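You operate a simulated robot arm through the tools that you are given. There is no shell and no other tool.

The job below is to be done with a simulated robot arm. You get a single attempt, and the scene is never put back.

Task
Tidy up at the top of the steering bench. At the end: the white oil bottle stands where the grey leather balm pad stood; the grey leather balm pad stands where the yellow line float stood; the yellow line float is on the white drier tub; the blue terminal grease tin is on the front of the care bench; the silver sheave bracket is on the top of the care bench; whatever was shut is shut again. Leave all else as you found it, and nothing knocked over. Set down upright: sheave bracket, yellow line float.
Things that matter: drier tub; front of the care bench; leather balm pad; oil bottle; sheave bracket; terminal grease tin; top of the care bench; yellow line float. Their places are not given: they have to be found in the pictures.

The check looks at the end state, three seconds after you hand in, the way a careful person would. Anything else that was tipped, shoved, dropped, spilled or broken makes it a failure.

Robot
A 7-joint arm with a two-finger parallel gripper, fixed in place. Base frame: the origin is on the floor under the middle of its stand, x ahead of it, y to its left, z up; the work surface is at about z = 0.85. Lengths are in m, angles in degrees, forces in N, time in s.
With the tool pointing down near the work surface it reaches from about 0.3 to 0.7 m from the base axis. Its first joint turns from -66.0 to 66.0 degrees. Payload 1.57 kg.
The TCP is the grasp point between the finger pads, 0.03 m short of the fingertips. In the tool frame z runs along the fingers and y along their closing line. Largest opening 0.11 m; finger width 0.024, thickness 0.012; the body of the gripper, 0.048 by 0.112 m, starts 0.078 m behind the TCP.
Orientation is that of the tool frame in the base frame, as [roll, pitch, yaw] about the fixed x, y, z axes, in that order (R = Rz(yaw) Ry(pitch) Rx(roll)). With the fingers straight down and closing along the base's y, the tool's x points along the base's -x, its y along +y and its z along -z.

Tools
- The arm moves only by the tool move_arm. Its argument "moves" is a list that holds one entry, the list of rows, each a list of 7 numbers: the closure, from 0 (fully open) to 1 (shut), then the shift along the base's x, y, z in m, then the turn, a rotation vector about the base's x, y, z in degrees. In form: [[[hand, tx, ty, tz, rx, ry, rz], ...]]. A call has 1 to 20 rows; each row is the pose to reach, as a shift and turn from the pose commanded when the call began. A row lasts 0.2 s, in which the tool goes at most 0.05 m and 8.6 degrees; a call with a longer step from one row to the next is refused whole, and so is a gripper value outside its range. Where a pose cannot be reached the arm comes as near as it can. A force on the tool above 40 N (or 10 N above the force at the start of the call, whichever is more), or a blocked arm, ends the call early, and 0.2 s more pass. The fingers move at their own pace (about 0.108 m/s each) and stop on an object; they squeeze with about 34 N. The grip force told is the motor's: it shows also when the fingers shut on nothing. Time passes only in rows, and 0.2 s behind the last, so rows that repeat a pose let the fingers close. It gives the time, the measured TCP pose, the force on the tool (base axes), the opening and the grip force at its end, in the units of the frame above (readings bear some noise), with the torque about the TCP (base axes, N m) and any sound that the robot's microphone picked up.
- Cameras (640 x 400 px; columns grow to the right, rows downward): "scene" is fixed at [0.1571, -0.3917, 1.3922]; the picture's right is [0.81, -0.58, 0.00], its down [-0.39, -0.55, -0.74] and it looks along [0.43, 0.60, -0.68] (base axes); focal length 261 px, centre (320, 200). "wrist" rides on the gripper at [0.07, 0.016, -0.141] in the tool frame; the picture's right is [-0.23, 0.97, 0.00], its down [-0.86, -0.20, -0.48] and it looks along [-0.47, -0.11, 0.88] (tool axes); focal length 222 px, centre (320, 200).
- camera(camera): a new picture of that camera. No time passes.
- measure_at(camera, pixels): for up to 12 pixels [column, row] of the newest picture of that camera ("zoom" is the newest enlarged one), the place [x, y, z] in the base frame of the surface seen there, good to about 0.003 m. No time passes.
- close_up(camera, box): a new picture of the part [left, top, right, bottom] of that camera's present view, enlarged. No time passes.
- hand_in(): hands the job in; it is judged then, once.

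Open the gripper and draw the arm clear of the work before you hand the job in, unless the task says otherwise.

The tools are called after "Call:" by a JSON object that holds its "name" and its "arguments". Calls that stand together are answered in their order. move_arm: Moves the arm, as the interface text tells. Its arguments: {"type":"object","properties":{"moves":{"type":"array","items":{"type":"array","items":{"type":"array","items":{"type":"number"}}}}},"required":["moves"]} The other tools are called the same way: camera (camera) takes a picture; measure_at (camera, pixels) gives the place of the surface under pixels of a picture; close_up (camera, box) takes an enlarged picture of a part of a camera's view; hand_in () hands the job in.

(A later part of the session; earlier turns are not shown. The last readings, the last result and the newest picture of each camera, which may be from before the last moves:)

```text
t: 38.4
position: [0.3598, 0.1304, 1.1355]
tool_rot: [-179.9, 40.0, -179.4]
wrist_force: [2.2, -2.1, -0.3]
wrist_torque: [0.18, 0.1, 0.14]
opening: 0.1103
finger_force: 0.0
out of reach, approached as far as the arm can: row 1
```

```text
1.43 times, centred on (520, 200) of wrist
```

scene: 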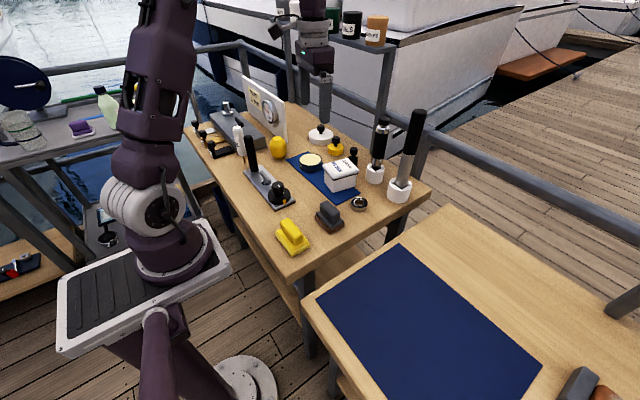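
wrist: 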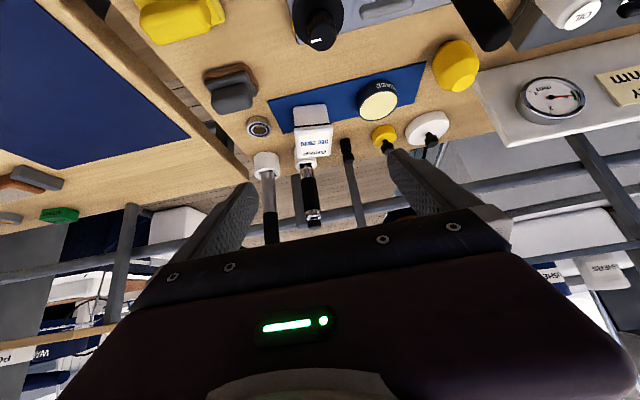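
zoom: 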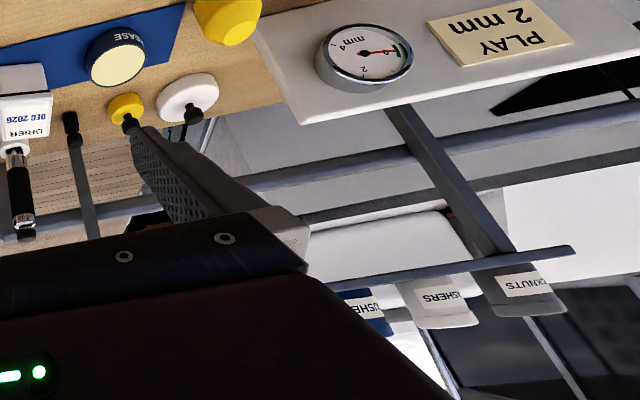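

Behind the care bench a shelf with "POLISH" and "WAX" boxes confirms that the right-hand bench is the care bench. I look at its front face and the steering bench's front face from the robot's side in case there is a drawer.

Call:
{"name": "move_arm", "arguments": {"moves": [[[0, -0.01, -0.04, -0.01, 0, 0, 0], [0, -0.02, -0.08, -0.02, 0, 0, 0], [0, -0.03, -0.12, -0.03, 0, 0, 0], [0, -0.03, -0.16, -0.04, 0, 0, 0], [0, -0.03, -0.2, -0.05, 0, 0, 0], [0, -0.03, -0.24, -0.05, 0, 0, 0], [0, -0.03, -0.28, -0.05, 0, 0, 0], [0, -0.03, -0.32, -0.05, 0, 0, 0], [0, -0.03, -0.36, -0.05, 0, 0, 0], [0, -0.03, -0.4, -0.05, 0, 0, 0], [0, -0.03, -0.44, -0.05, 0, 0, 0]]]}}

Call:
{"name": "camera", "arguments": {"camera": "wrist"}}

Call:
{"name": "close_up", "arguments": {"camera": "wrist", "box": [0, 0, 400, 200]}}

Call:
{"name": "close_up", "arguments": {"camera": "wrist", "box": [320, 0, 640, 200]}}

```text
t: 40.8
position: [0.3305, -0.3164, 1.0852]
tool_rot: [180.0, 40.1, 180.0]
wrist_force: [0.2, -0.6, -0.4]
wrist_torque: [0.02, 0.03, -0.02]
opening: 0.1099
finger_force: 0.0
out of reach, approached as far as the arm can: row 3, 4, 5
```

```text
taken
```

wrist: 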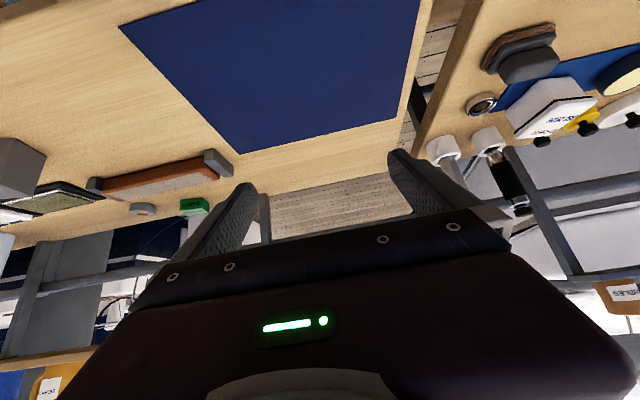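

```text
1.60 times, centred on (200, 100) of wrist
```

zoom: 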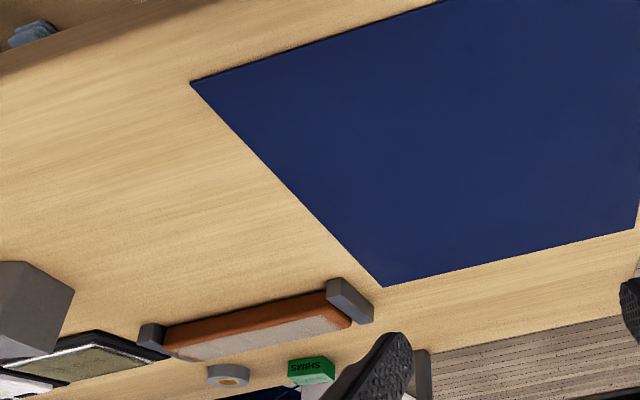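

```text
2.00 times, centred on (480, 100) of wrist
```

zoom: 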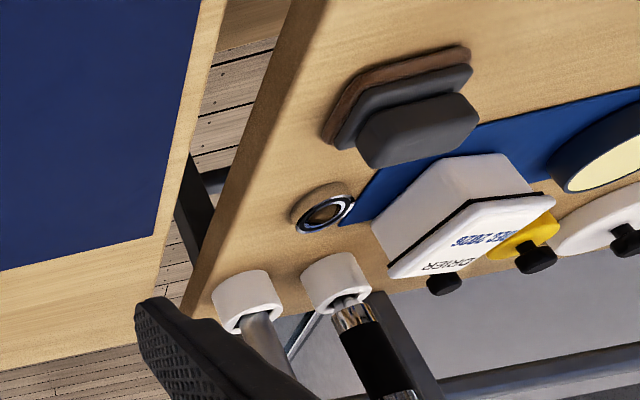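

The care bench shows no drawer. I sweep along the steering bench's front edge next.

Call:
{"name": "move_arm", "arguments": {"moves": [[[0, 0, 0.04, 0.0, 0, 0, 0], [0, 0, 0.08, 0.0, 0, 0, 0], [0, 0, 0.12, 0.0, 0, 0, 0], [0, 0, 0.16, 0.0, 0, 0, 0], [0, 0, 0.2, 0.0, 0, 0, 0], [0, 0, 0.24, 0.0, 0, 0, 0], [0, 0, 0.28, 0.0, 0, 0, 0], [0, 0, 0.32, 0.0, 0, 0, 0], [0, -0.01, 0.36, 0, 0, 0, 0], [0, -0.02, 0.4, 0, 0, 0, 0], [0, -0.03, 0.44, 0, 0, 0, 0], [0, -0.04, 0.48, 0, 0, 0, 0], [0, -0.05, 0.52, 0, 0, 0, 0]]]}}

Call:
{"name": "camera", "arguments": {"camera": "wrist"}}

Call:
{"name": "close_up", "arguments": {"camera": "wrist", "box": [0, 0, 640, 200]}}

```text
t: 43.6
position: [0.2813, 0.2065, 1.0822]
tool_rot: [-179.9, 40.0, -179.9]
wrist_force: [-0.4, 0.1, 0.2]
wrist_torque: [0.0, 0.0, -0.01]
opening: 0.11
finger_force: 0.1
out of reach, approached as far as the arm can: row 6, 7, 8, 9, 10
```

```text
taken
```

wrist: 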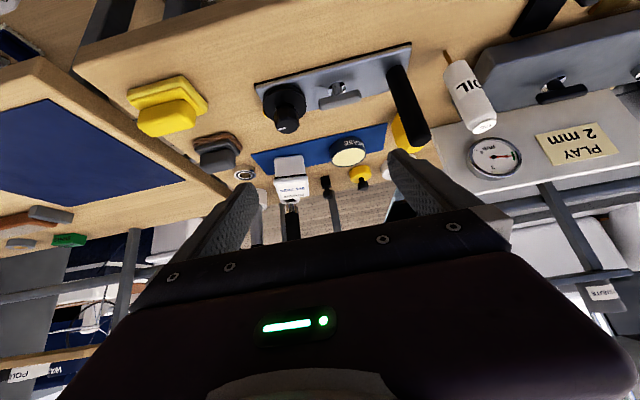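

```text
1.00 times, centred on (320, 100) of wrist (not enlarged: the box is as wide or as high as the picture)
```

zoom: 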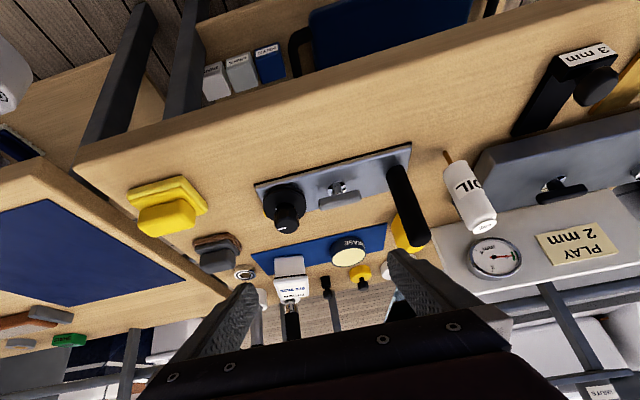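

The close_up can look a bit beyond the frame. I use it to inspect the lower shelves in this view.

Call:
{"name": "close_up", "arguments": {"camera": "wrist", "box": [0, 0, 200, 100]}}

Call:
{"name": "close_up", "arguments": {"camera": "wrist", "box": [160, 0, 420, 60]}}

Call:
{"name": "close_up", "arguments": {"camera": "wrist", "box": [420, 0, 640, 120]}}

```text
3.20 times, centred on (100, 50) of wrist
```

zoom: 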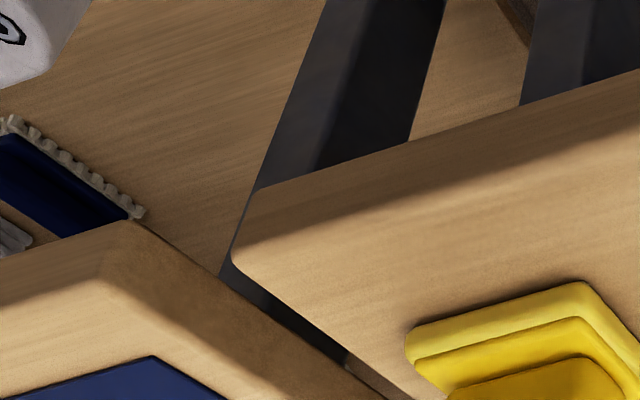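

```text
2.46 times, centred on (290, 30) of wrist
```

zoom: 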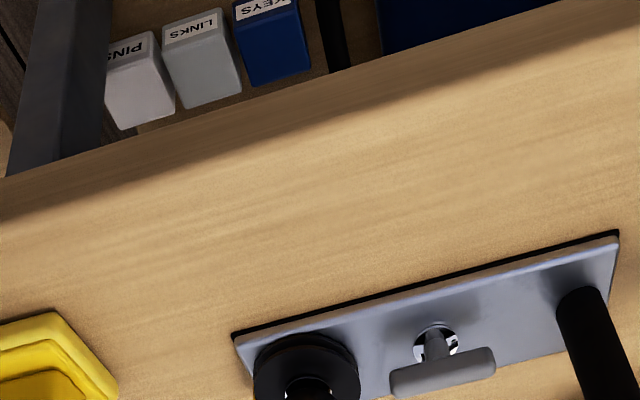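

```text
2.91 times, centred on (530, 60) of wrist
```

zoom: 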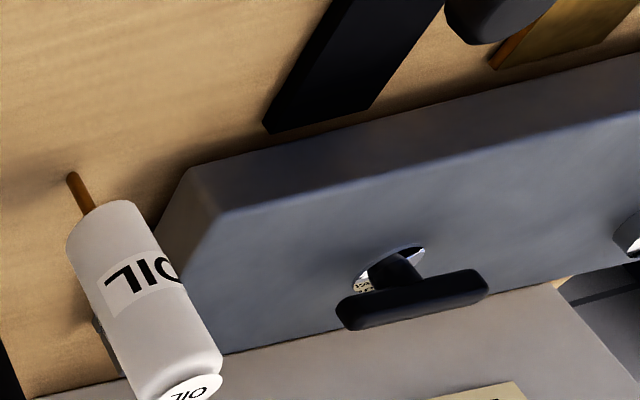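

I zoom further on the tub's front side from this low viewpoint to check for a hinge or latch.

Call:
{"name": "close_up", "arguments": {"camera": "wrist", "box": [260, 140, 330, 210]}}

Call:
{"name": "close_up", "arguments": {"camera": "wrist", "box": [310, 120, 440, 210]}}

Call:
{"name": "close_up", "arguments": {"camera": "wrist", "box": [430, 40, 530, 140]}}

```text
5.71 times, centred on (295, 175) of wrist
```

zoom: 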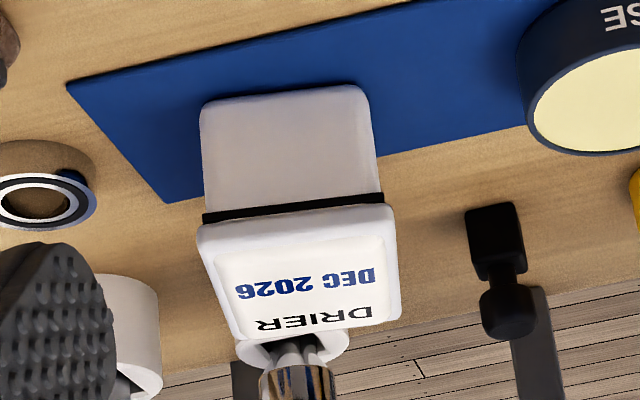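

```text
4.44 times, centred on (375, 165) of wrist
```

zoom: 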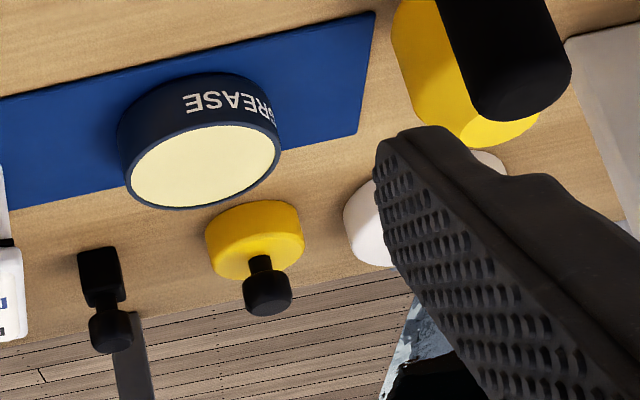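

```text
4.00 times, centred on (480, 90) of wrist
```

zoom: 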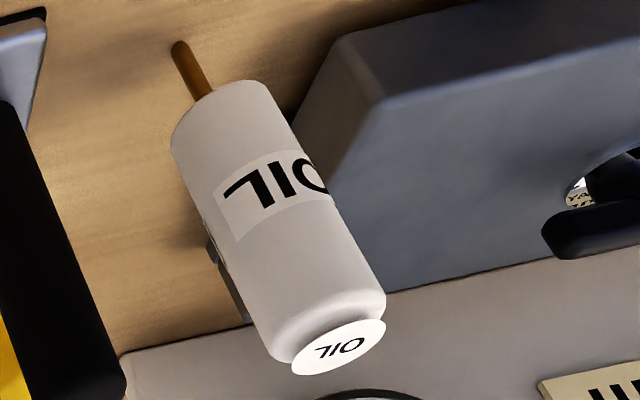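

A grey piece peeks out beside the bottle at about (455,112) in the wrist view; I zoom in on that spot.

Call:
{"name": "close_up", "arguments": {"camera": "wrist", "box": [440, 80, 480, 130]}}

Call:
{"name": "measure_at", "arguments": {"camera": "zoom", "pixels": [[230, 220], [250, 260], [260, 300], [280, 330], [200, 200], [300, 350]]}}

```text
8.00 times, centred on (460, 105) of wrist
```

zoom: 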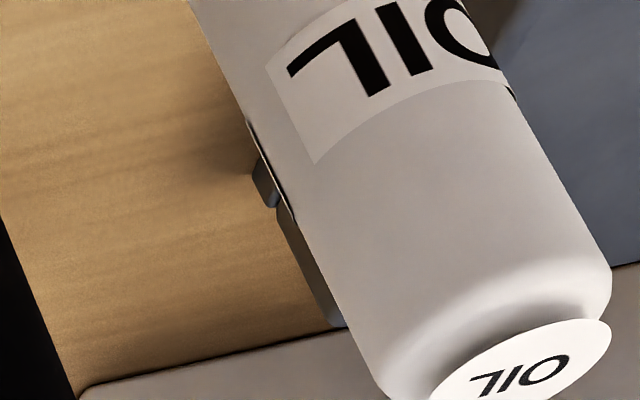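

```text
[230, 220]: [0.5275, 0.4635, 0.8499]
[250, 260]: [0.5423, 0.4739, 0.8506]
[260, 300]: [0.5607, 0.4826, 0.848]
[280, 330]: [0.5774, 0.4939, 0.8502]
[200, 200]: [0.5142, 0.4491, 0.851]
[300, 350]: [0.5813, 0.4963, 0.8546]
```

I zoom into the grey block's robot-facing side to see whether a seam runs there.

Call:
{"name": "close_up", "arguments": {"camera": "wrist", "box": [480, 30, 580, 100]}}

Call:
{"name": "measure_at", "arguments": {"camera": "zoom", "pixels": [[100, 150], [100, 190], [100, 230], [60, 250], [300, 80], [300, 140], [60, 300], [30, 350]]}}

Call:
{"name": "close_up", "arguments": {"camera": "wrist", "box": [530, 50, 640, 130]}}

```text
5.71 times, centred on (530, 65) of wrist
```

zoom: 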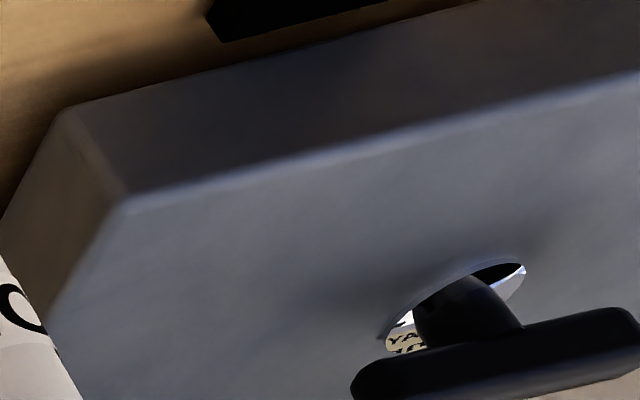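

```text
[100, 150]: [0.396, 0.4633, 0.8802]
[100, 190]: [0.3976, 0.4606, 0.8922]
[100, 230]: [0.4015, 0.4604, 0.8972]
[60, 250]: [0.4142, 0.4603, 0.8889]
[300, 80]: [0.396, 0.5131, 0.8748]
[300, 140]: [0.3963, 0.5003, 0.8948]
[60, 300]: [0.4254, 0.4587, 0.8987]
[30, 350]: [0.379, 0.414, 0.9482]
```

```text
5.00 times, centred on (585, 90) of wrist
```

zoom: 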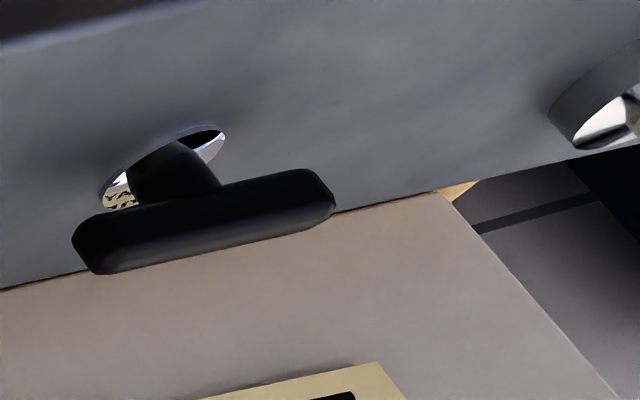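

The block is solid on that side. I measure the white-framed ribbed surface by the robot's base and the far-back parts in the scene view, to rule them out.

Call:
{"name": "camera", "arguments": {"camera": "scene"}}

Call:
{"name": "measure_at", "arguments": {"camera": "scene", "pixels": [[100, 300], [70, 345], [225, 265], [215, 235], [150, 330], [240, 385], [375, 30], [352, 25], [381, 125], [417, 115], [405, 185], [374, 170]]}}

Call:
{"name": "close_up", "arguments": {"camera": "scene", "box": [40, 200, 260, 400]}}

```text
taken
```

scene: 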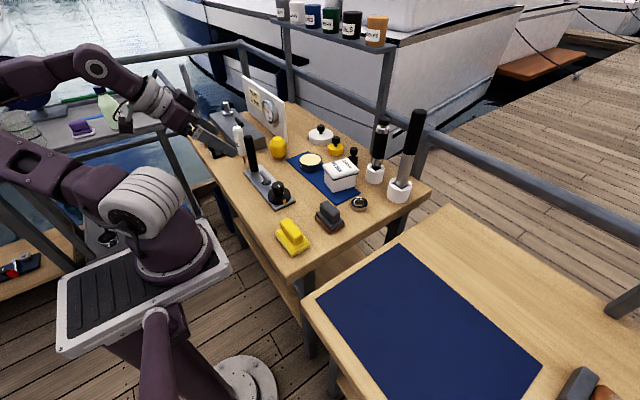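

```text
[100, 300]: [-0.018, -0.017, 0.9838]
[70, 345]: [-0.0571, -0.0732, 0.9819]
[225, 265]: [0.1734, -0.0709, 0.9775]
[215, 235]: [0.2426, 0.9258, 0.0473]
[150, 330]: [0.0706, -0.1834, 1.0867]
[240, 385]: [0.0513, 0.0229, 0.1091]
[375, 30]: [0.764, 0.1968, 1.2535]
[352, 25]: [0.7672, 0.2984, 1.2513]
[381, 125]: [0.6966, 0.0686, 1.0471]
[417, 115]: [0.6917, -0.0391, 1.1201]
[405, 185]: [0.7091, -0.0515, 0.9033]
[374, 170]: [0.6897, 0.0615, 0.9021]
```

```text
2.00 times, centred on (150, 300) of scene
```

zoom: 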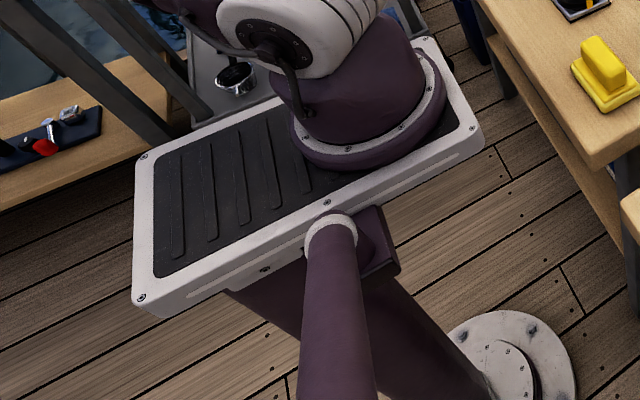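

I scan the scene picture tile by tile at 4x to be sure nothing silver is overlooked.

Call:
{"name": "close_up", "arguments": {"camera": "scene", "box": [160, 40, 320, 140]}}

Call:
{"name": "close_up", "arguments": {"camera": "scene", "box": [300, 40, 460, 140]}}

Call:
{"name": "close_up", "arguments": {"camera": "scene", "box": [320, 120, 480, 220]}}

Call:
{"name": "close_up", "arguments": {"camera": "scene", "box": [160, 140, 320, 240]}}

Call:
{"name": "close_up", "arguments": {"camera": "scene", "box": [250, 220, 410, 320]}}

Call:
{"name": "close_up", "arguments": {"camera": "scene", "box": [480, 220, 640, 400]}}

```text
4.00 times, centred on (240, 90) of scene
```

zoom: 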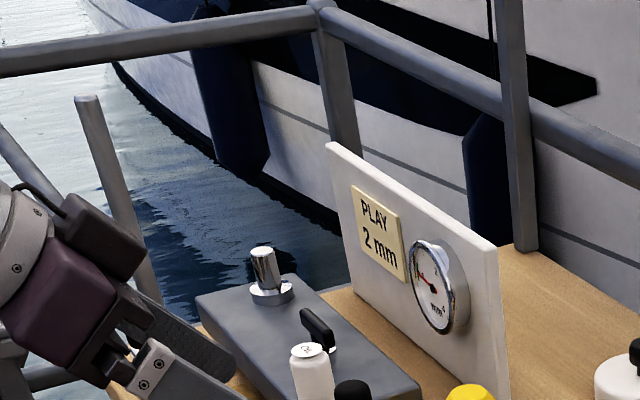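

```text
4.00 times, centred on (380, 90) of scene
```

zoom: 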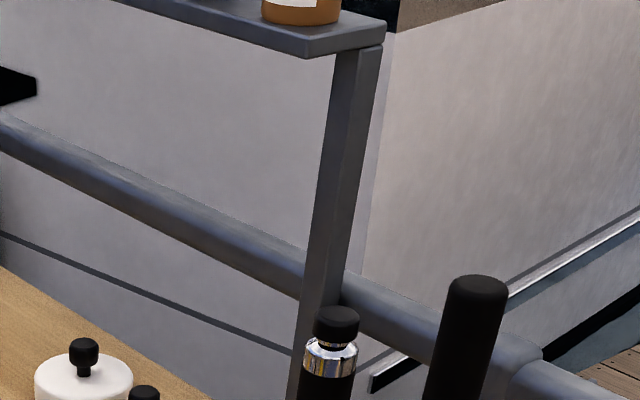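

```text
4.00 times, centred on (400, 170) of scene
```

zoom: 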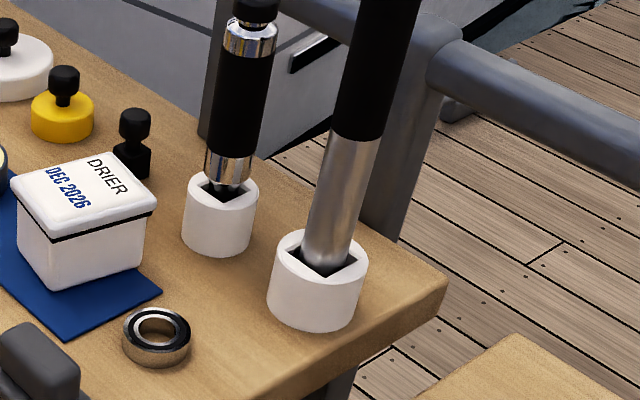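

```text
4.00 times, centred on (240, 190) of scene
```

zoom: 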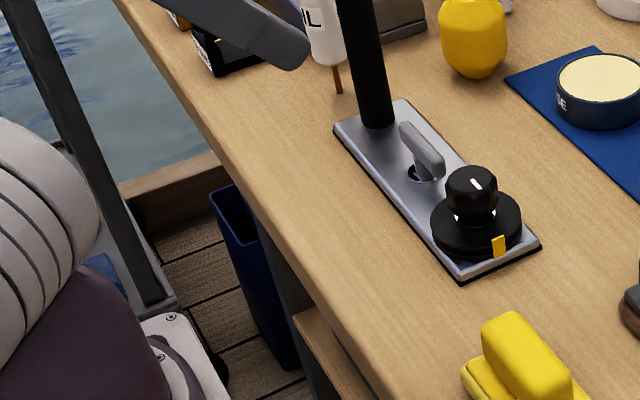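

```text
4.00 times, centred on (330, 270) of scene
```

zoom: 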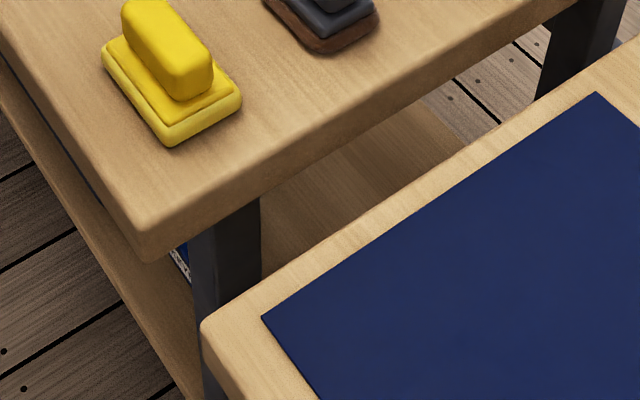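

```text
2.22 times, centred on (560, 310) of scene
```

zoom: 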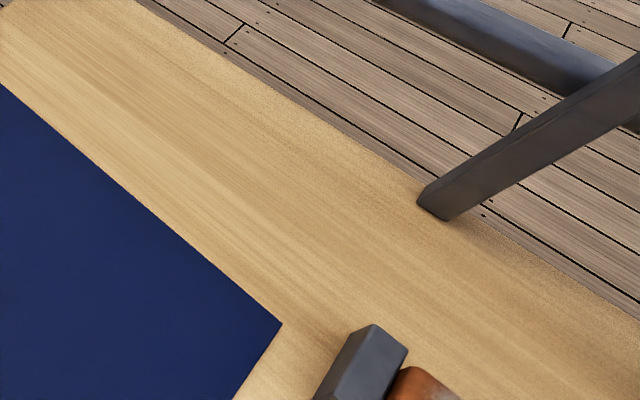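

There is a thin dark-blue strip running just under the steering bench's front edge, with a bit of white near (295,285). I zoom in there.

Call:
{"name": "close_up", "arguments": {"camera": "scene", "box": [280, 265, 310, 300]}}

Call:
{"name": "measure_at", "arguments": {"camera": "zoom", "pixels": [[300, 180], [310, 200], [320, 220], [290, 150], [330, 240], [250, 150], [200, 100]]}}

Call:
{"name": "close_up", "arguments": {"camera": "scene", "box": [245, 225, 285, 280]}}

Call:
{"name": "measure_at", "arguments": {"camera": "zoom", "pixels": [[200, 150], [230, 180], [260, 210], [300, 250], [280, 200], [320, 230], [180, 150], [240, 220]]}}

```text
11.43 times, centred on (295, 282) of scene
```

zoom: 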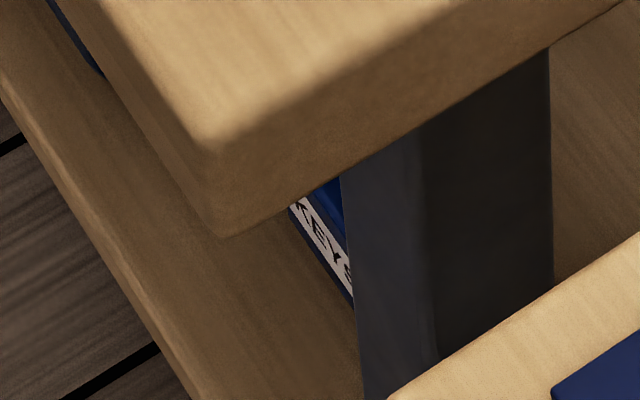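

```text
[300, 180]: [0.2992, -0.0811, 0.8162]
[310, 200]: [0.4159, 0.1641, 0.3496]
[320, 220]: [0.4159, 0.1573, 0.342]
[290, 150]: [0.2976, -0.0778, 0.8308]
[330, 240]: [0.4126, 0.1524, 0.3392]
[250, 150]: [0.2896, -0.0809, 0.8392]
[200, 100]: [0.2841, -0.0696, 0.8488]
```

```text
7.27 times, centred on (265, 252) of scene
```

zoom: 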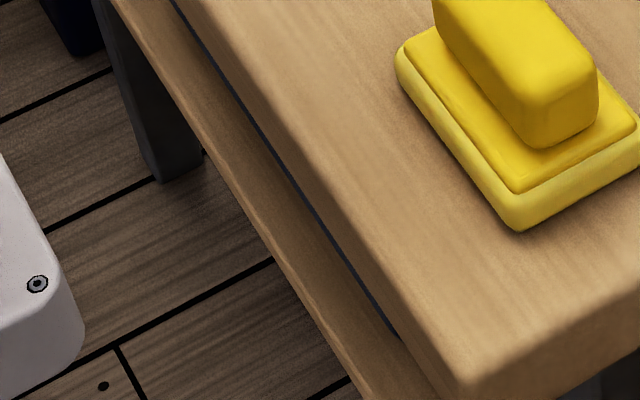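

```text
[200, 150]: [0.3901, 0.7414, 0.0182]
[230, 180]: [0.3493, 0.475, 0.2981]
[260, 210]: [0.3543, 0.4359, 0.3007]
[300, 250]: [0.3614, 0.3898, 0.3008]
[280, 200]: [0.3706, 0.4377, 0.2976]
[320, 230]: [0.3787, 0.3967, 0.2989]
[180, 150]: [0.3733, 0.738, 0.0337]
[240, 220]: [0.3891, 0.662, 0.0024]
```

That strip is just a crate on the lower shelf. One thing about the tub: the fingers closed to 0.0675 m while the lid measures about 0.073 m and the body about 0.067 m, so I may have gripped the body. I go back to try a higher grip on the lid alone.

Call:
{"name": "move_arm", "arguments": {"moves": [[[0, 0.02, -0.01, 0.01, 0, 4, 0], [0, 0.05, -0.02, 0.02, 0, 8, 0], [0, 0.08, -0.03, 0.03, 0, 12, 0], [0, 0.11, -0.04, 0.03, 0, 16, 0], [0, 0.14, -0.05, 0.03, 0, 20, 0], [0, 0.17, -0.06, 0.03, 0, 24, 0], [0, 0.2, -0.07, 0.03, 0, 28, 0], [0, 0.23, -0.08, 0.03, 0, 32, 0], [0, 0.26, -0.09, 0.03, 0, 36, 0], [0, 0.29, -0.096, 0.03, 0, 40, 0], [0, 0.31, -0.096, 0.02, 0, 40, 0]]]}}

```text
t: 46.0
position: [0.5921, 0.1091, 1.1046]
tool_rot: [-179.9, 0.0, 180.0]
wrist_force: [-0.6, 0.6, 0.3]
wrist_torque: [0.01, 0.01, 0.02]
opening: 0.1097
finger_force: 0.0
out of reach, approached as far as the arm can: row 5, 6
```

Now above the tub at (0.592, 0.109, 1.105). I turn -11° and descend to TCP z≈0.943, so that the fingertips stay on the lid only, then close.

Call:
{"name": "move_arm", "arguments": {"moves": [[[0, 0, 0.0015, -0.03, 0, 0, -6], [0, 0, 0.0015, -0.06, 0, 0, -11], [0, 0, 0.0015, -0.1, 0, 0, -11], [0, 0, 0.0015, -0.13, 0, 0, -11], [0, 0, 0.0015, -0.15, 0, 0, -11], [0, 0, 0.0015, -0.162, 0, 0, -11], [0, 0, 0.0015, -0.162, 0, 0, -11], [0.5, 0, 0.0015, -0.162, 0, 0, -11], [1, 0, 0.0015, -0.162, 0, 0, -11], [1, 0, 0.0015, -0.162, 0, 0, -11], [1, 0, 0.0015, -0.162, 0, 0, -11]]]}}

Call:
{"name": "close_up", "arguments": {"camera": "scene", "box": [310, 130, 380, 200]}}

```text
t: 48.4
position: [0.5903, 0.1111, 0.9429]
tool_rot: [-180.0, 0.0, 169.0]
wrist_force: [-0.5, 0.1, 0.2]
wrist_torque: [-0.01, -0.02, -0.05]
opening: 0.0678
finger_force: 33.8
```

```text
5.71 times, centred on (345, 165) of scene
```

zoom: 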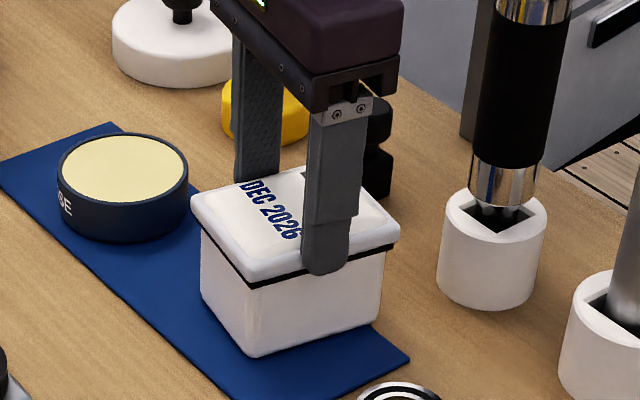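

The lid itself measures 0.0678 m and only the lid is gripped now. I lift 1 cm and look.

Call:
{"name": "move_arm", "arguments": {"moves": [[[1, 0, 0, 0.004, 0, 0, 0], [1, 0, 0, 0.008, 0, 0, 0], [1, 0, 0, 0.012, 0, 0, 0], [1, 0, 0, 0.012, 0, 0, 0]]]}}

Call:
{"name": "close_up", "arguments": {"camera": "scene", "box": [310, 130, 380, 200]}}

```text
t: 49.4
position: [0.5907, 0.1107, 0.9545]
tool_rot: [-180.0, 0.1, 168.9]
wrist_force: [-0.5, 0.1, -3.0]
wrist_torque: [0.03, -0.01, 0.02]
opening: 0.0677
finger_force: 34.4
```

```text
5.71 times, centred on (345, 165) of scene
```

zoom: 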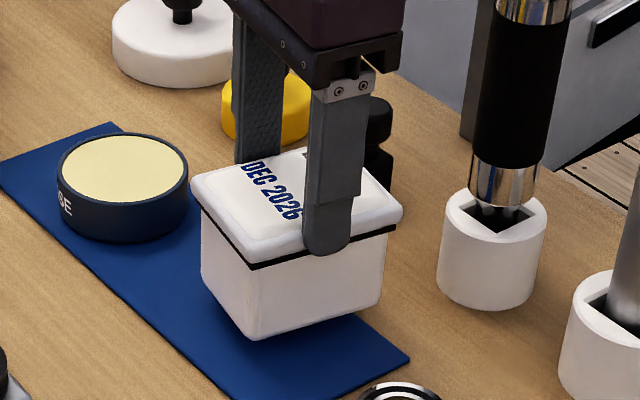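

The tub is definitely one piece. I set it back down in the same place, watching the force.

Call:
{"name": "move_arm", "arguments": {"moves": [[[1, 0, 0, -0.004, 0, 0, 0], [1, 0, 0, -0.008, 0, 0, 0], [1, 0, 0, -0.0115, 0, 0, 0], [1, 0, 0, -0.0122, 0, 0, 0], [1, 0, 0, -0.0122, 0, 0, 0]]]}}

```text
t: 50.6
position: [0.591, 0.1117, 0.9434]
tool_rot: [-180.0, 0.0, 169.1]
wrist_force: [0.7, -0.2, -3.4]
wrist_torque: [0.0, -0.02, 0.01]
opening: 0.0677
finger_force: 33.8
```

Call:
{"name": "move_arm", "arguments": {"moves": [[[1, 0, 0, -0.0004, 0, 0, 0], [1, 0, 0, -0.0008, 0, 0, 0], [1, 0, 0, -0.0008, 0, 0, 0]]]}}

```text
t: 51.4
position: [0.5918, 0.1111, 0.944]
tool_rot: [179.9, 0.1, 169.0]
wrist_force: [1.7, 4.1, 12.8]
wrist_torque: [0.4, 0.54, -0.2]
opening: 0.0678
finger_force: 34.4
```

It rests now (about 13 N up). I ease back, open, and rise.

Call:
{"name": "move_arm", "arguments": {"moves": [[[1, 0, 0, 0.0004, 0, 0, 0], [0.8, 0, 0, 0.0004, 0, 0, 0], [0.4, 0, 0, 0.0004, 0, 0, 0], [0, 0, 0, 0.0004, 0, 0, 0], [0, 0, 0, 0.0004, 0, 0, 0], [0, 0, 0, 0.03, 0, 0, 0], [0, 0, 0, 0.07, 0, 0, 0], [0, 0, 0, 0.11, 0, 0, 0], [0, -0.02, 0.01, 0.145, 0, 0, 0], [0, -0.05, 0.03, 0.17, 0, 0, 4], [0, -0.08, 0.05, 0.19, 0, 0, 11]]]}}

Call:
{"name": "close_up", "arguments": {"camera": "scene", "box": [318, 150, 364, 198]}}

Call:
{"name": "camera", "arguments": {"camera": "wrist"}}

```text
t: 53.8
position: [0.5111, 0.1604, 1.1334]
tool_rot: [180.0, 0.0, -179.8]
wrist_force: [-0.1, -0.2, 0.3]
wrist_torque: [-0.02, -0.03, -0.02]
opening: 0.1102
finger_force: 0.0
```

```text
8.33 times, centred on (341, 174) of scene
```

zoom: 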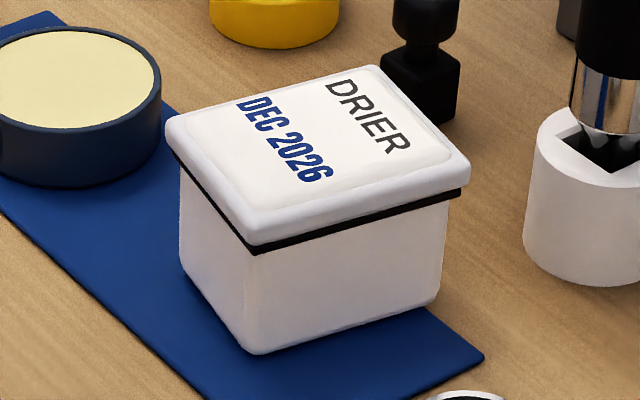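

```text
taken
```

wrist: 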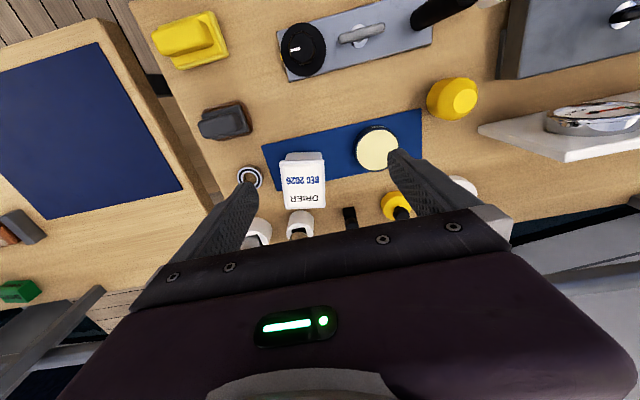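

The tub is back exactly. I take a much closer look at the console's silver T-piece and the block's T-handle.

Call:
{"name": "close_up", "arguments": {"camera": "scene", "box": [258, 166, 278, 186]}}

Call:
{"name": "close_up", "arguments": {"camera": "wrist", "box": [330, 10, 400, 60]}}

Call:
{"name": "close_up", "arguments": {"camera": "scene", "box": [246, 112, 270, 132]}}

Call:
{"name": "close_up", "arguments": {"camera": "scene", "box": [264, 180, 296, 210]}}

```text
16.00 times, centred on (268, 176) of scene
```

zoom: 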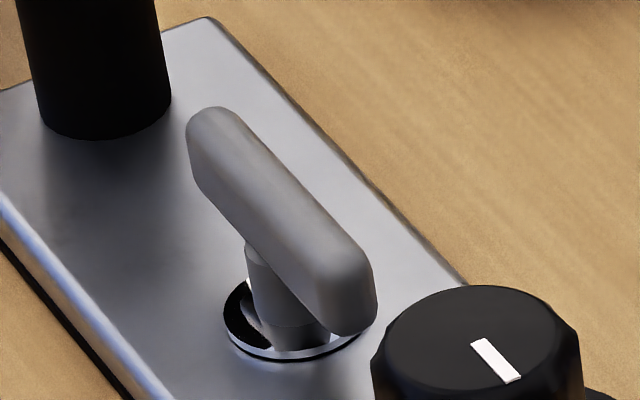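

```text
8.00 times, centred on (365, 35) of wrist
```

zoom: 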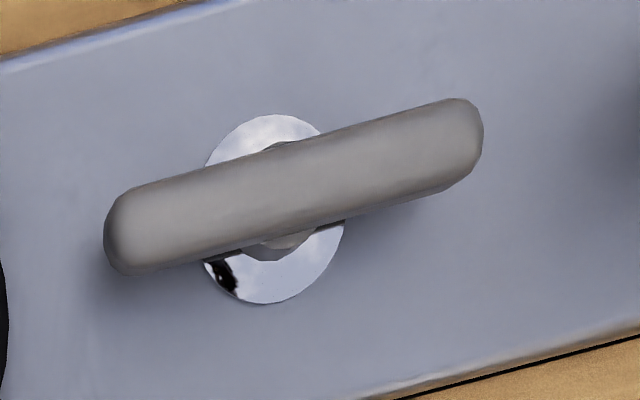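

```text
16.00 times, centred on (258, 122) of scene
```

zoom: 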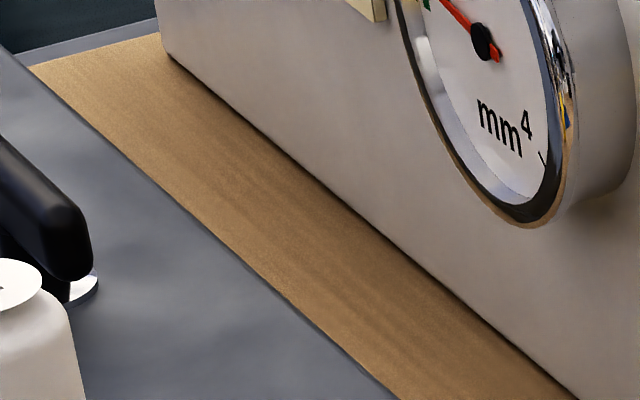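

```text
13.33 times, centred on (280, 195) of scene
```

zoom: 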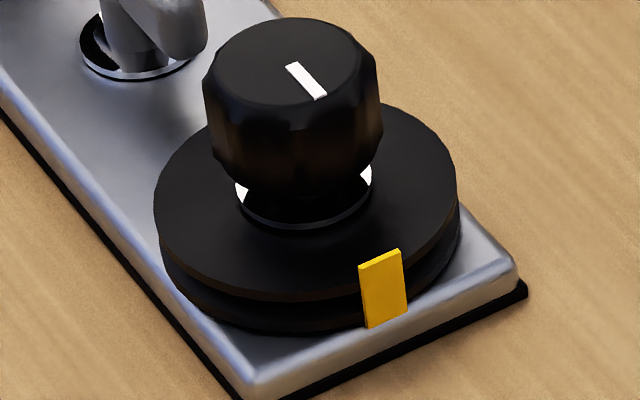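

I look at the separate grey "ledge" at the block's -y end from the present overhead view, around (505,60) in the wrist picture.

Call:
{"name": "close_up", "arguments": {"camera": "wrist", "box": [470, 0, 600, 100]}}

Call:
{"name": "measure_at", "arguments": {"camera": "zoom", "pixels": [[150, 300], [140, 250], [160, 200], [155, 330], [170, 100], [200, 350], [130, 300]]}}

```text
4.00 times, centred on (535, 50) of wrist
```

zoom: 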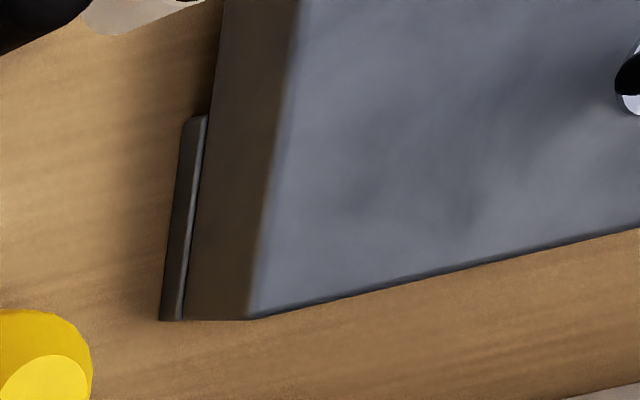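

```text
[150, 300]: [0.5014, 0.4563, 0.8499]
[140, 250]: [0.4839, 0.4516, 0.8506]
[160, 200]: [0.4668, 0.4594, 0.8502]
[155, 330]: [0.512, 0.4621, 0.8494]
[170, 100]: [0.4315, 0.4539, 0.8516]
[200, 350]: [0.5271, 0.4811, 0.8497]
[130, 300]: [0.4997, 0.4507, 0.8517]
```

Enlargements can show areas outside the frame, so I try panning the scene camera beyond its borders: left, right, and below.

Call:
{"name": "close_up", "arguments": {"camera": "scene", "box": [0, 300, 640, 400]}}

Call:
{"name": "close_up", "arguments": {"camera": "scene", "box": [540, 0, 640, 400]}}

Call:
{"name": "close_up", "arguments": {"camera": "scene", "box": [0, 0, 100, 400]}}

Call:
{"name": "close_up", "arguments": {"camera": "scene", "box": [0, 0, 640, 60]}}

```text
1.00 times, centred on (320, 350) of scene (not enlarged: the box is as wide or as high as the picture)
```

zoom: 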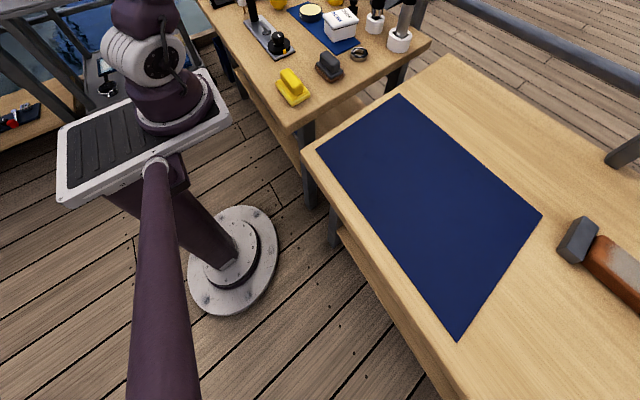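

```text
1.00 times, centred on (590, 200) of scene (not enlarged: the box is as wide or as high as the picture)
```

zoom: 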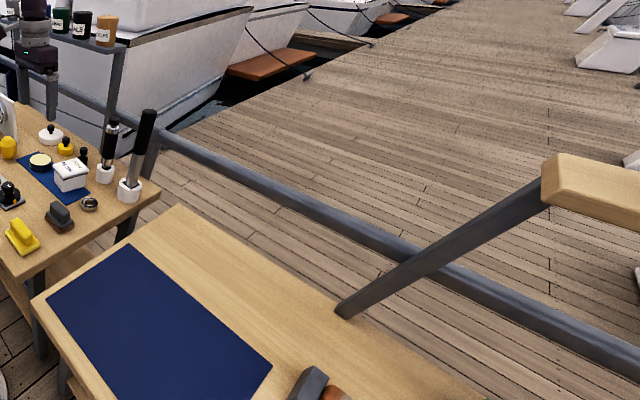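

```text
1.00 times, centred on (50, 200) of scene (not enlarged: the box is as wide or as high as the picture)
```

zoom: 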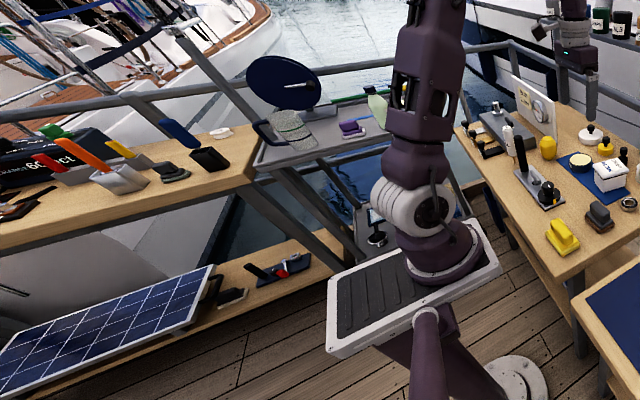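

```text
1.00 times, centred on (320, 30) of scene (not enlarged: the box is as wide or as high as the picture)
```

zoom: 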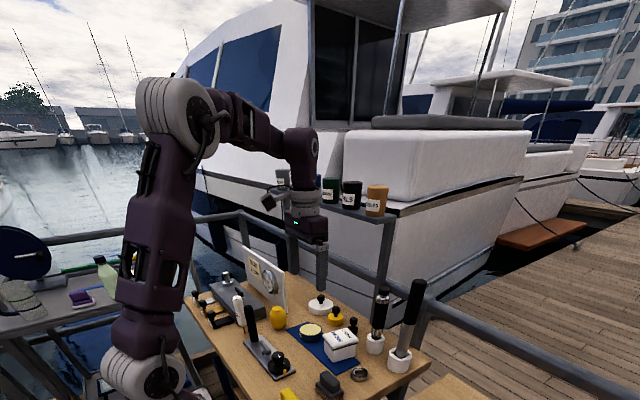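

Panning works. I now measure the dark-blue line itself under the bench's front edge, to know whether it is a drawer front or the crate far below.

Call:
{"name": "close_up", "arguments": {"camera": "scene", "box": [255, 235, 275, 265]}}

Call:
{"name": "measure_at", "arguments": {"camera": "zoom", "pixels": [[200, 60], [250, 120], [300, 190], [340, 240], [380, 290], [320, 230], [360, 250], [280, 180]]}}

```text
13.33 times, centred on (265, 250) of scene
```

zoom: 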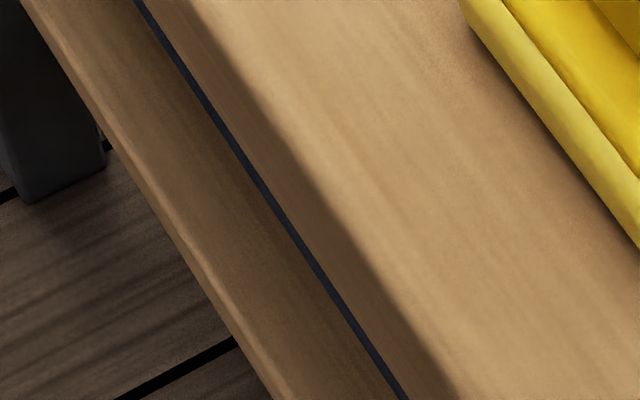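

```text
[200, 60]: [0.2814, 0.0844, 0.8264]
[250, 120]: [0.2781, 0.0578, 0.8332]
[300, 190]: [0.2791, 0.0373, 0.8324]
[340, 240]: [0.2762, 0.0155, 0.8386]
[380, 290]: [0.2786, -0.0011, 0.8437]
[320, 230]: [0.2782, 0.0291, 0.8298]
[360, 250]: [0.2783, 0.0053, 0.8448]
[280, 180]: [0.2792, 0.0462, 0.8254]
```

Call:
{"name": "measure_at", "arguments": {"camera": "zoom", "pixels": [[165, 42], [210, 110], [245, 165], [300, 248], [345, 315], [390, 382], [200, 130], [290, 270]]}}

Call:
{"name": "close_up", "arguments": {"camera": "scene", "box": [190, 140, 250, 240]}}

```text
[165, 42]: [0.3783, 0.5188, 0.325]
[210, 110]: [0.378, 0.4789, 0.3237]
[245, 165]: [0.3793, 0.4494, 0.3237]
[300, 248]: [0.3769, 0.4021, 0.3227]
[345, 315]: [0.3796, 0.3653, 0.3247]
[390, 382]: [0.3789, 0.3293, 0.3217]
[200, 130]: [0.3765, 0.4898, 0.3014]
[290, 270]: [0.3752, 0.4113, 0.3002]
```

```text
4.00 times, centred on (220, 190) of scene
```

zoom: 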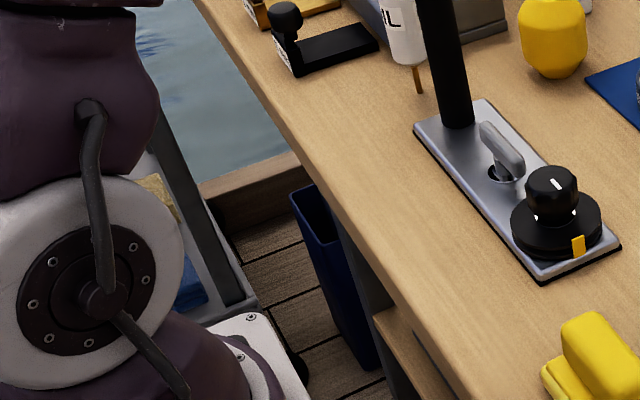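

I compare with the similar navy plate on the far-left low shelf.

Call:
{"name": "close_up", "arguments": {"camera": "scene", "box": [0, 240, 60, 290]}}

Call:
{"name": "close_up", "arguments": {"camera": "scene", "box": [0, 60, 60, 260]}}

```text
8.00 times, centred on (30, 265) of scene
```

zoom: 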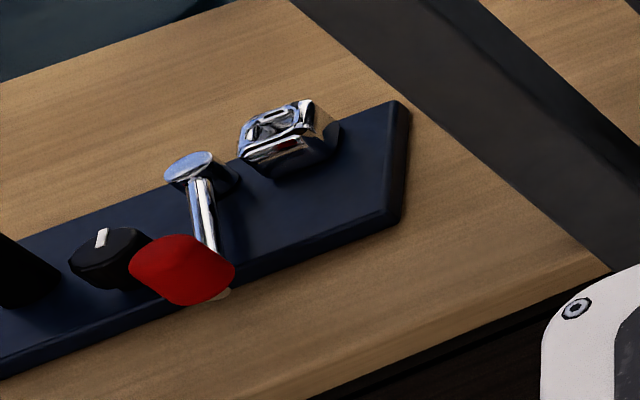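

```text
2.00 times, centred on (30, 160) of scene
```

zoom: 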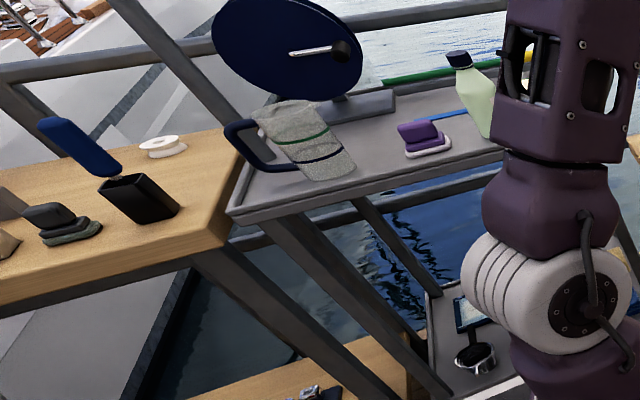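

Those are other control panels. I move over the care bench again and pan the wrist view to see all of it, including its far end.

Call:
{"name": "move_arm", "arguments": {"moves": [[[0, -0.01, -0.045, 0, 0, 0, 0], [0, -0.02, -0.09, 0, 0, 0, 0], [0, -0.03, -0.135, 0, 0, 0, 0], [0, -0.04, -0.18, 0, 0, 0, 0], [0, -0.05, -0.225, 0, 0, 0, 0], [0, -0.06, -0.27, 0, 0, 0, 0], [0, -0.07, -0.315, 0, 0, 0, 0], [0, -0.08, -0.36, 0, 0, 0, 0], [0, -0.09, -0.4, 0, 0, 0, 0], [0, -0.1, -0.44, 0, 0, 0, 0], [0, -0.11, -0.48, 0, 0, 0, 0], [0, -0.12, -0.52, 0, 0, 0, 0]]]}}

Call:
{"name": "camera", "arguments": {"camera": "wrist"}}

Call:
{"name": "close_up", "arguments": {"camera": "wrist", "box": [0, 0, 100, 400]}}

Call:
{"name": "close_up", "arguments": {"camera": "wrist", "box": [0, 0, 640, 50]}}

```text
t: 56.4
position: [0.3899, -0.3596, 1.1313]
tool_rot: [-179.9, 0.0, -180.0]
wrist_force: [0.2, -0.1, 0.4]
wrist_torque: [0.0, 0.04, -0.02]
opening: 0.1101
finger_force: 0.1
```

```text
taken
```

wrist: 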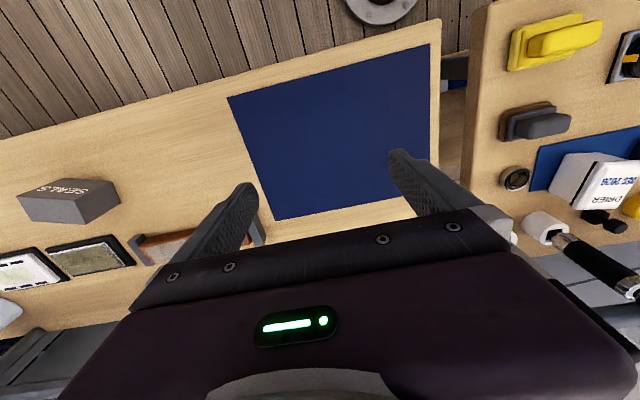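

```text
1.00 times, centred on (50, 200) of wrist (not enlarged: the box is as wide or as high as the picture)
```

zoom: 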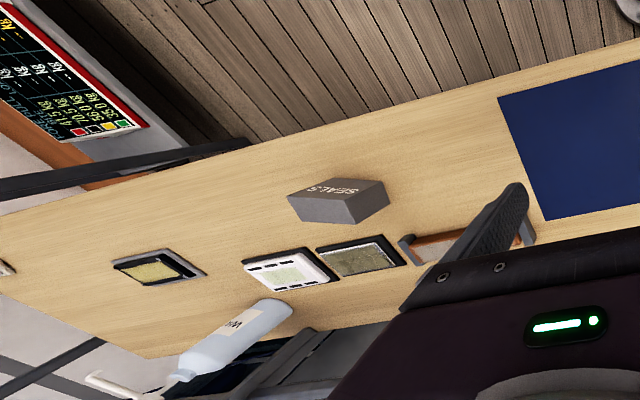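

```text
1.00 times, centred on (320, 25) of wrist (not enlarged: the box is as wide or as high as the picture)
```

zoom: 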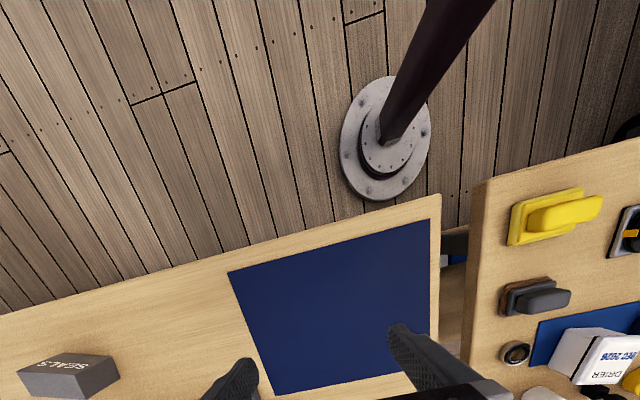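

Nothing on the care bench. I test whether the grey block's T-handle at about (0.455, 0.577, 0.93) is within reach at all, approaching from above at z≈1.03.

Call:
{"name": "move_arm", "arguments": {"moves": [[[0, 0.01, 0.045, 0, 0, 0, 0], [0, 0.02, 0.09, 0, 0, 0, 0], [0, 0.03, 0.135, 0, 0, 0, 0], [0, 0.04, 0.18, 0, 0, 0, 0], [0, 0.05, 0.225, 0, 0, 0, 0], [0, 0.06, 0.27, 0, 0, 0, 0], [0, 0.06, 0.315, 0, 0, 0, 0], [0, 0.06, 0.36, 0, 0, 0, 0], [0, 0.06, 0.405, 0, 0, 0, 0], [0, 0.06, 0.45, 0, 0, 0, 0], [0, 0.06, 0.495, 0, 0, 0, 0], [0, 0.06, 0.54, 0, 0, 0, 0], [0, 0.06, 0.585, 0, 0, 0, 0], [0, 0.06, 0.63, 0, 0, 0, 0], [0, 0.06, 0.675, 0, 0, 0, 0], [0, 0.06, 0.72, 0, 0, 0, 0], [0, 0.06, 0.76, 0, 0, 0, 0], [0, 0.06, 0.8, 0, 0, 0, 0]]]}}

Call:
{"name": "move_arm", "arguments": {"moves": [[[0, 0, 0.02, -0.03, 0, 0, 0], [0, 0, 0.04, -0.06, 0, 0, 0], [0, 0, 0.06, -0.09, 0, 0, 0], [0, 0, 0.08, -0.1, 0, 0, 0], [0, 0, 0.1, -0.1, 0, 0, 0], [0, 0, 0.12, -0.1, 0, 0, 0], [0, 0, 0.137, -0.1, 0, 0, 0]]]}}

Call:
{"name": "camera", "arguments": {"camera": "wrist"}}

Call:
{"name": "camera", "arguments": {"camera": "scene"}}

```text
t: 60.2
position: [0.4322, 0.4236, 1.1312]
tool_rot: [-179.9, 0.0, 179.9]
wrist_force: [0.1, 0.4, -0.2]
wrist_torque: [0.01, -0.01, 0.01]
opening: 0.1102
finger_force: 0.0
out of reach, approached as far as the arm can: row 18
```

```text
t: 61.8
position: [0.4063, 0.4899, 1.0306]
tool_rot: [180.0, 0.0, 179.9]
wrist_force: [0.5, -0.1, -0.2]
wrist_torque: [0.0, 0.0, -0.01]
opening: 0.1099
finger_force: 0.1
out of reach, approached as far as the arm can: row 2, 3, 4, 5, 6, 7
```

```text
taken
```

wrist: 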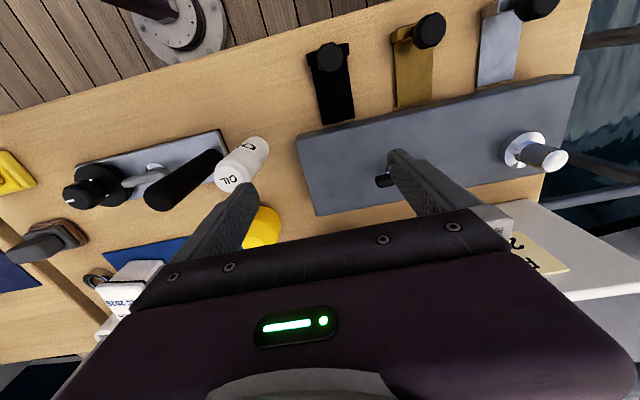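

```text
taken
```

scene: 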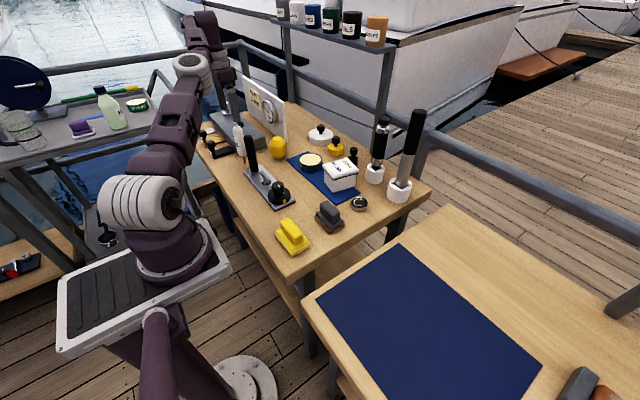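

The handle is out of reach with the tool down (max r≈0.64 there), so the block is not meant to be opened. The silver plate with its grooved wheel (a sheave) lies in the middle of the reach zone; I examine it from above to see whether it could be the sheave bracket.

Call:
{"name": "move_arm", "arguments": {"moves": [[[0, 0.01, -0.04, 0.01, 0, 0, 0], [0, 0.02, -0.08, 0.02, 0, 0, 0], [0, 0.03, -0.12, 0.03, 0, 0, 0], [0, 0.04, -0.16, 0.04, 0, 0, 0], [0, 0.05, -0.2, 0.05, 0, 0, 0], [0, 0.06, -0.24, 0.06, 0, 0, 0], [0, 0.06, -0.27, 0.07, 0, 0, 0]]]}}

Call:
{"name": "camera", "arguments": {"camera": "wrist"}}

Call:
{"name": "close_up", "arguments": {"camera": "wrist", "box": [220, 20, 420, 140]}}

```text
t: 63.4
position: [0.4666, 0.2198, 1.0949]
tool_rot: [180.0, -0.1, 179.9]
wrist_force: [0.7, -0.3, 0.1]
wrist_torque: [0.01, 0.0, 0.01]
opening: 0.11
finger_force: 0.0
```

```text
taken
```

wrist: 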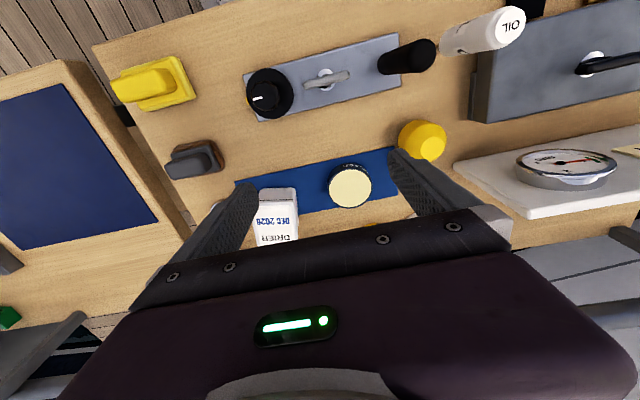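

```text
3.20 times, centred on (320, 80) of wrist
```

zoom: 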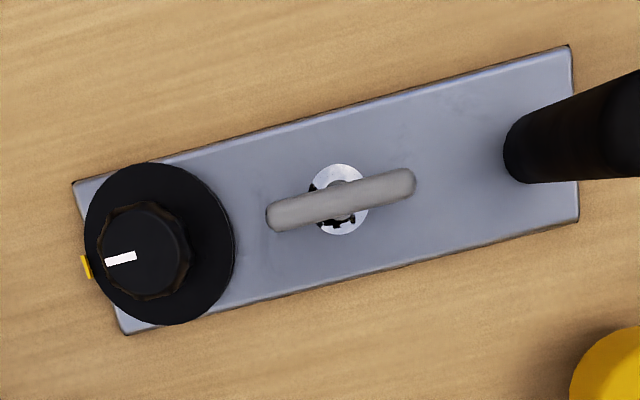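

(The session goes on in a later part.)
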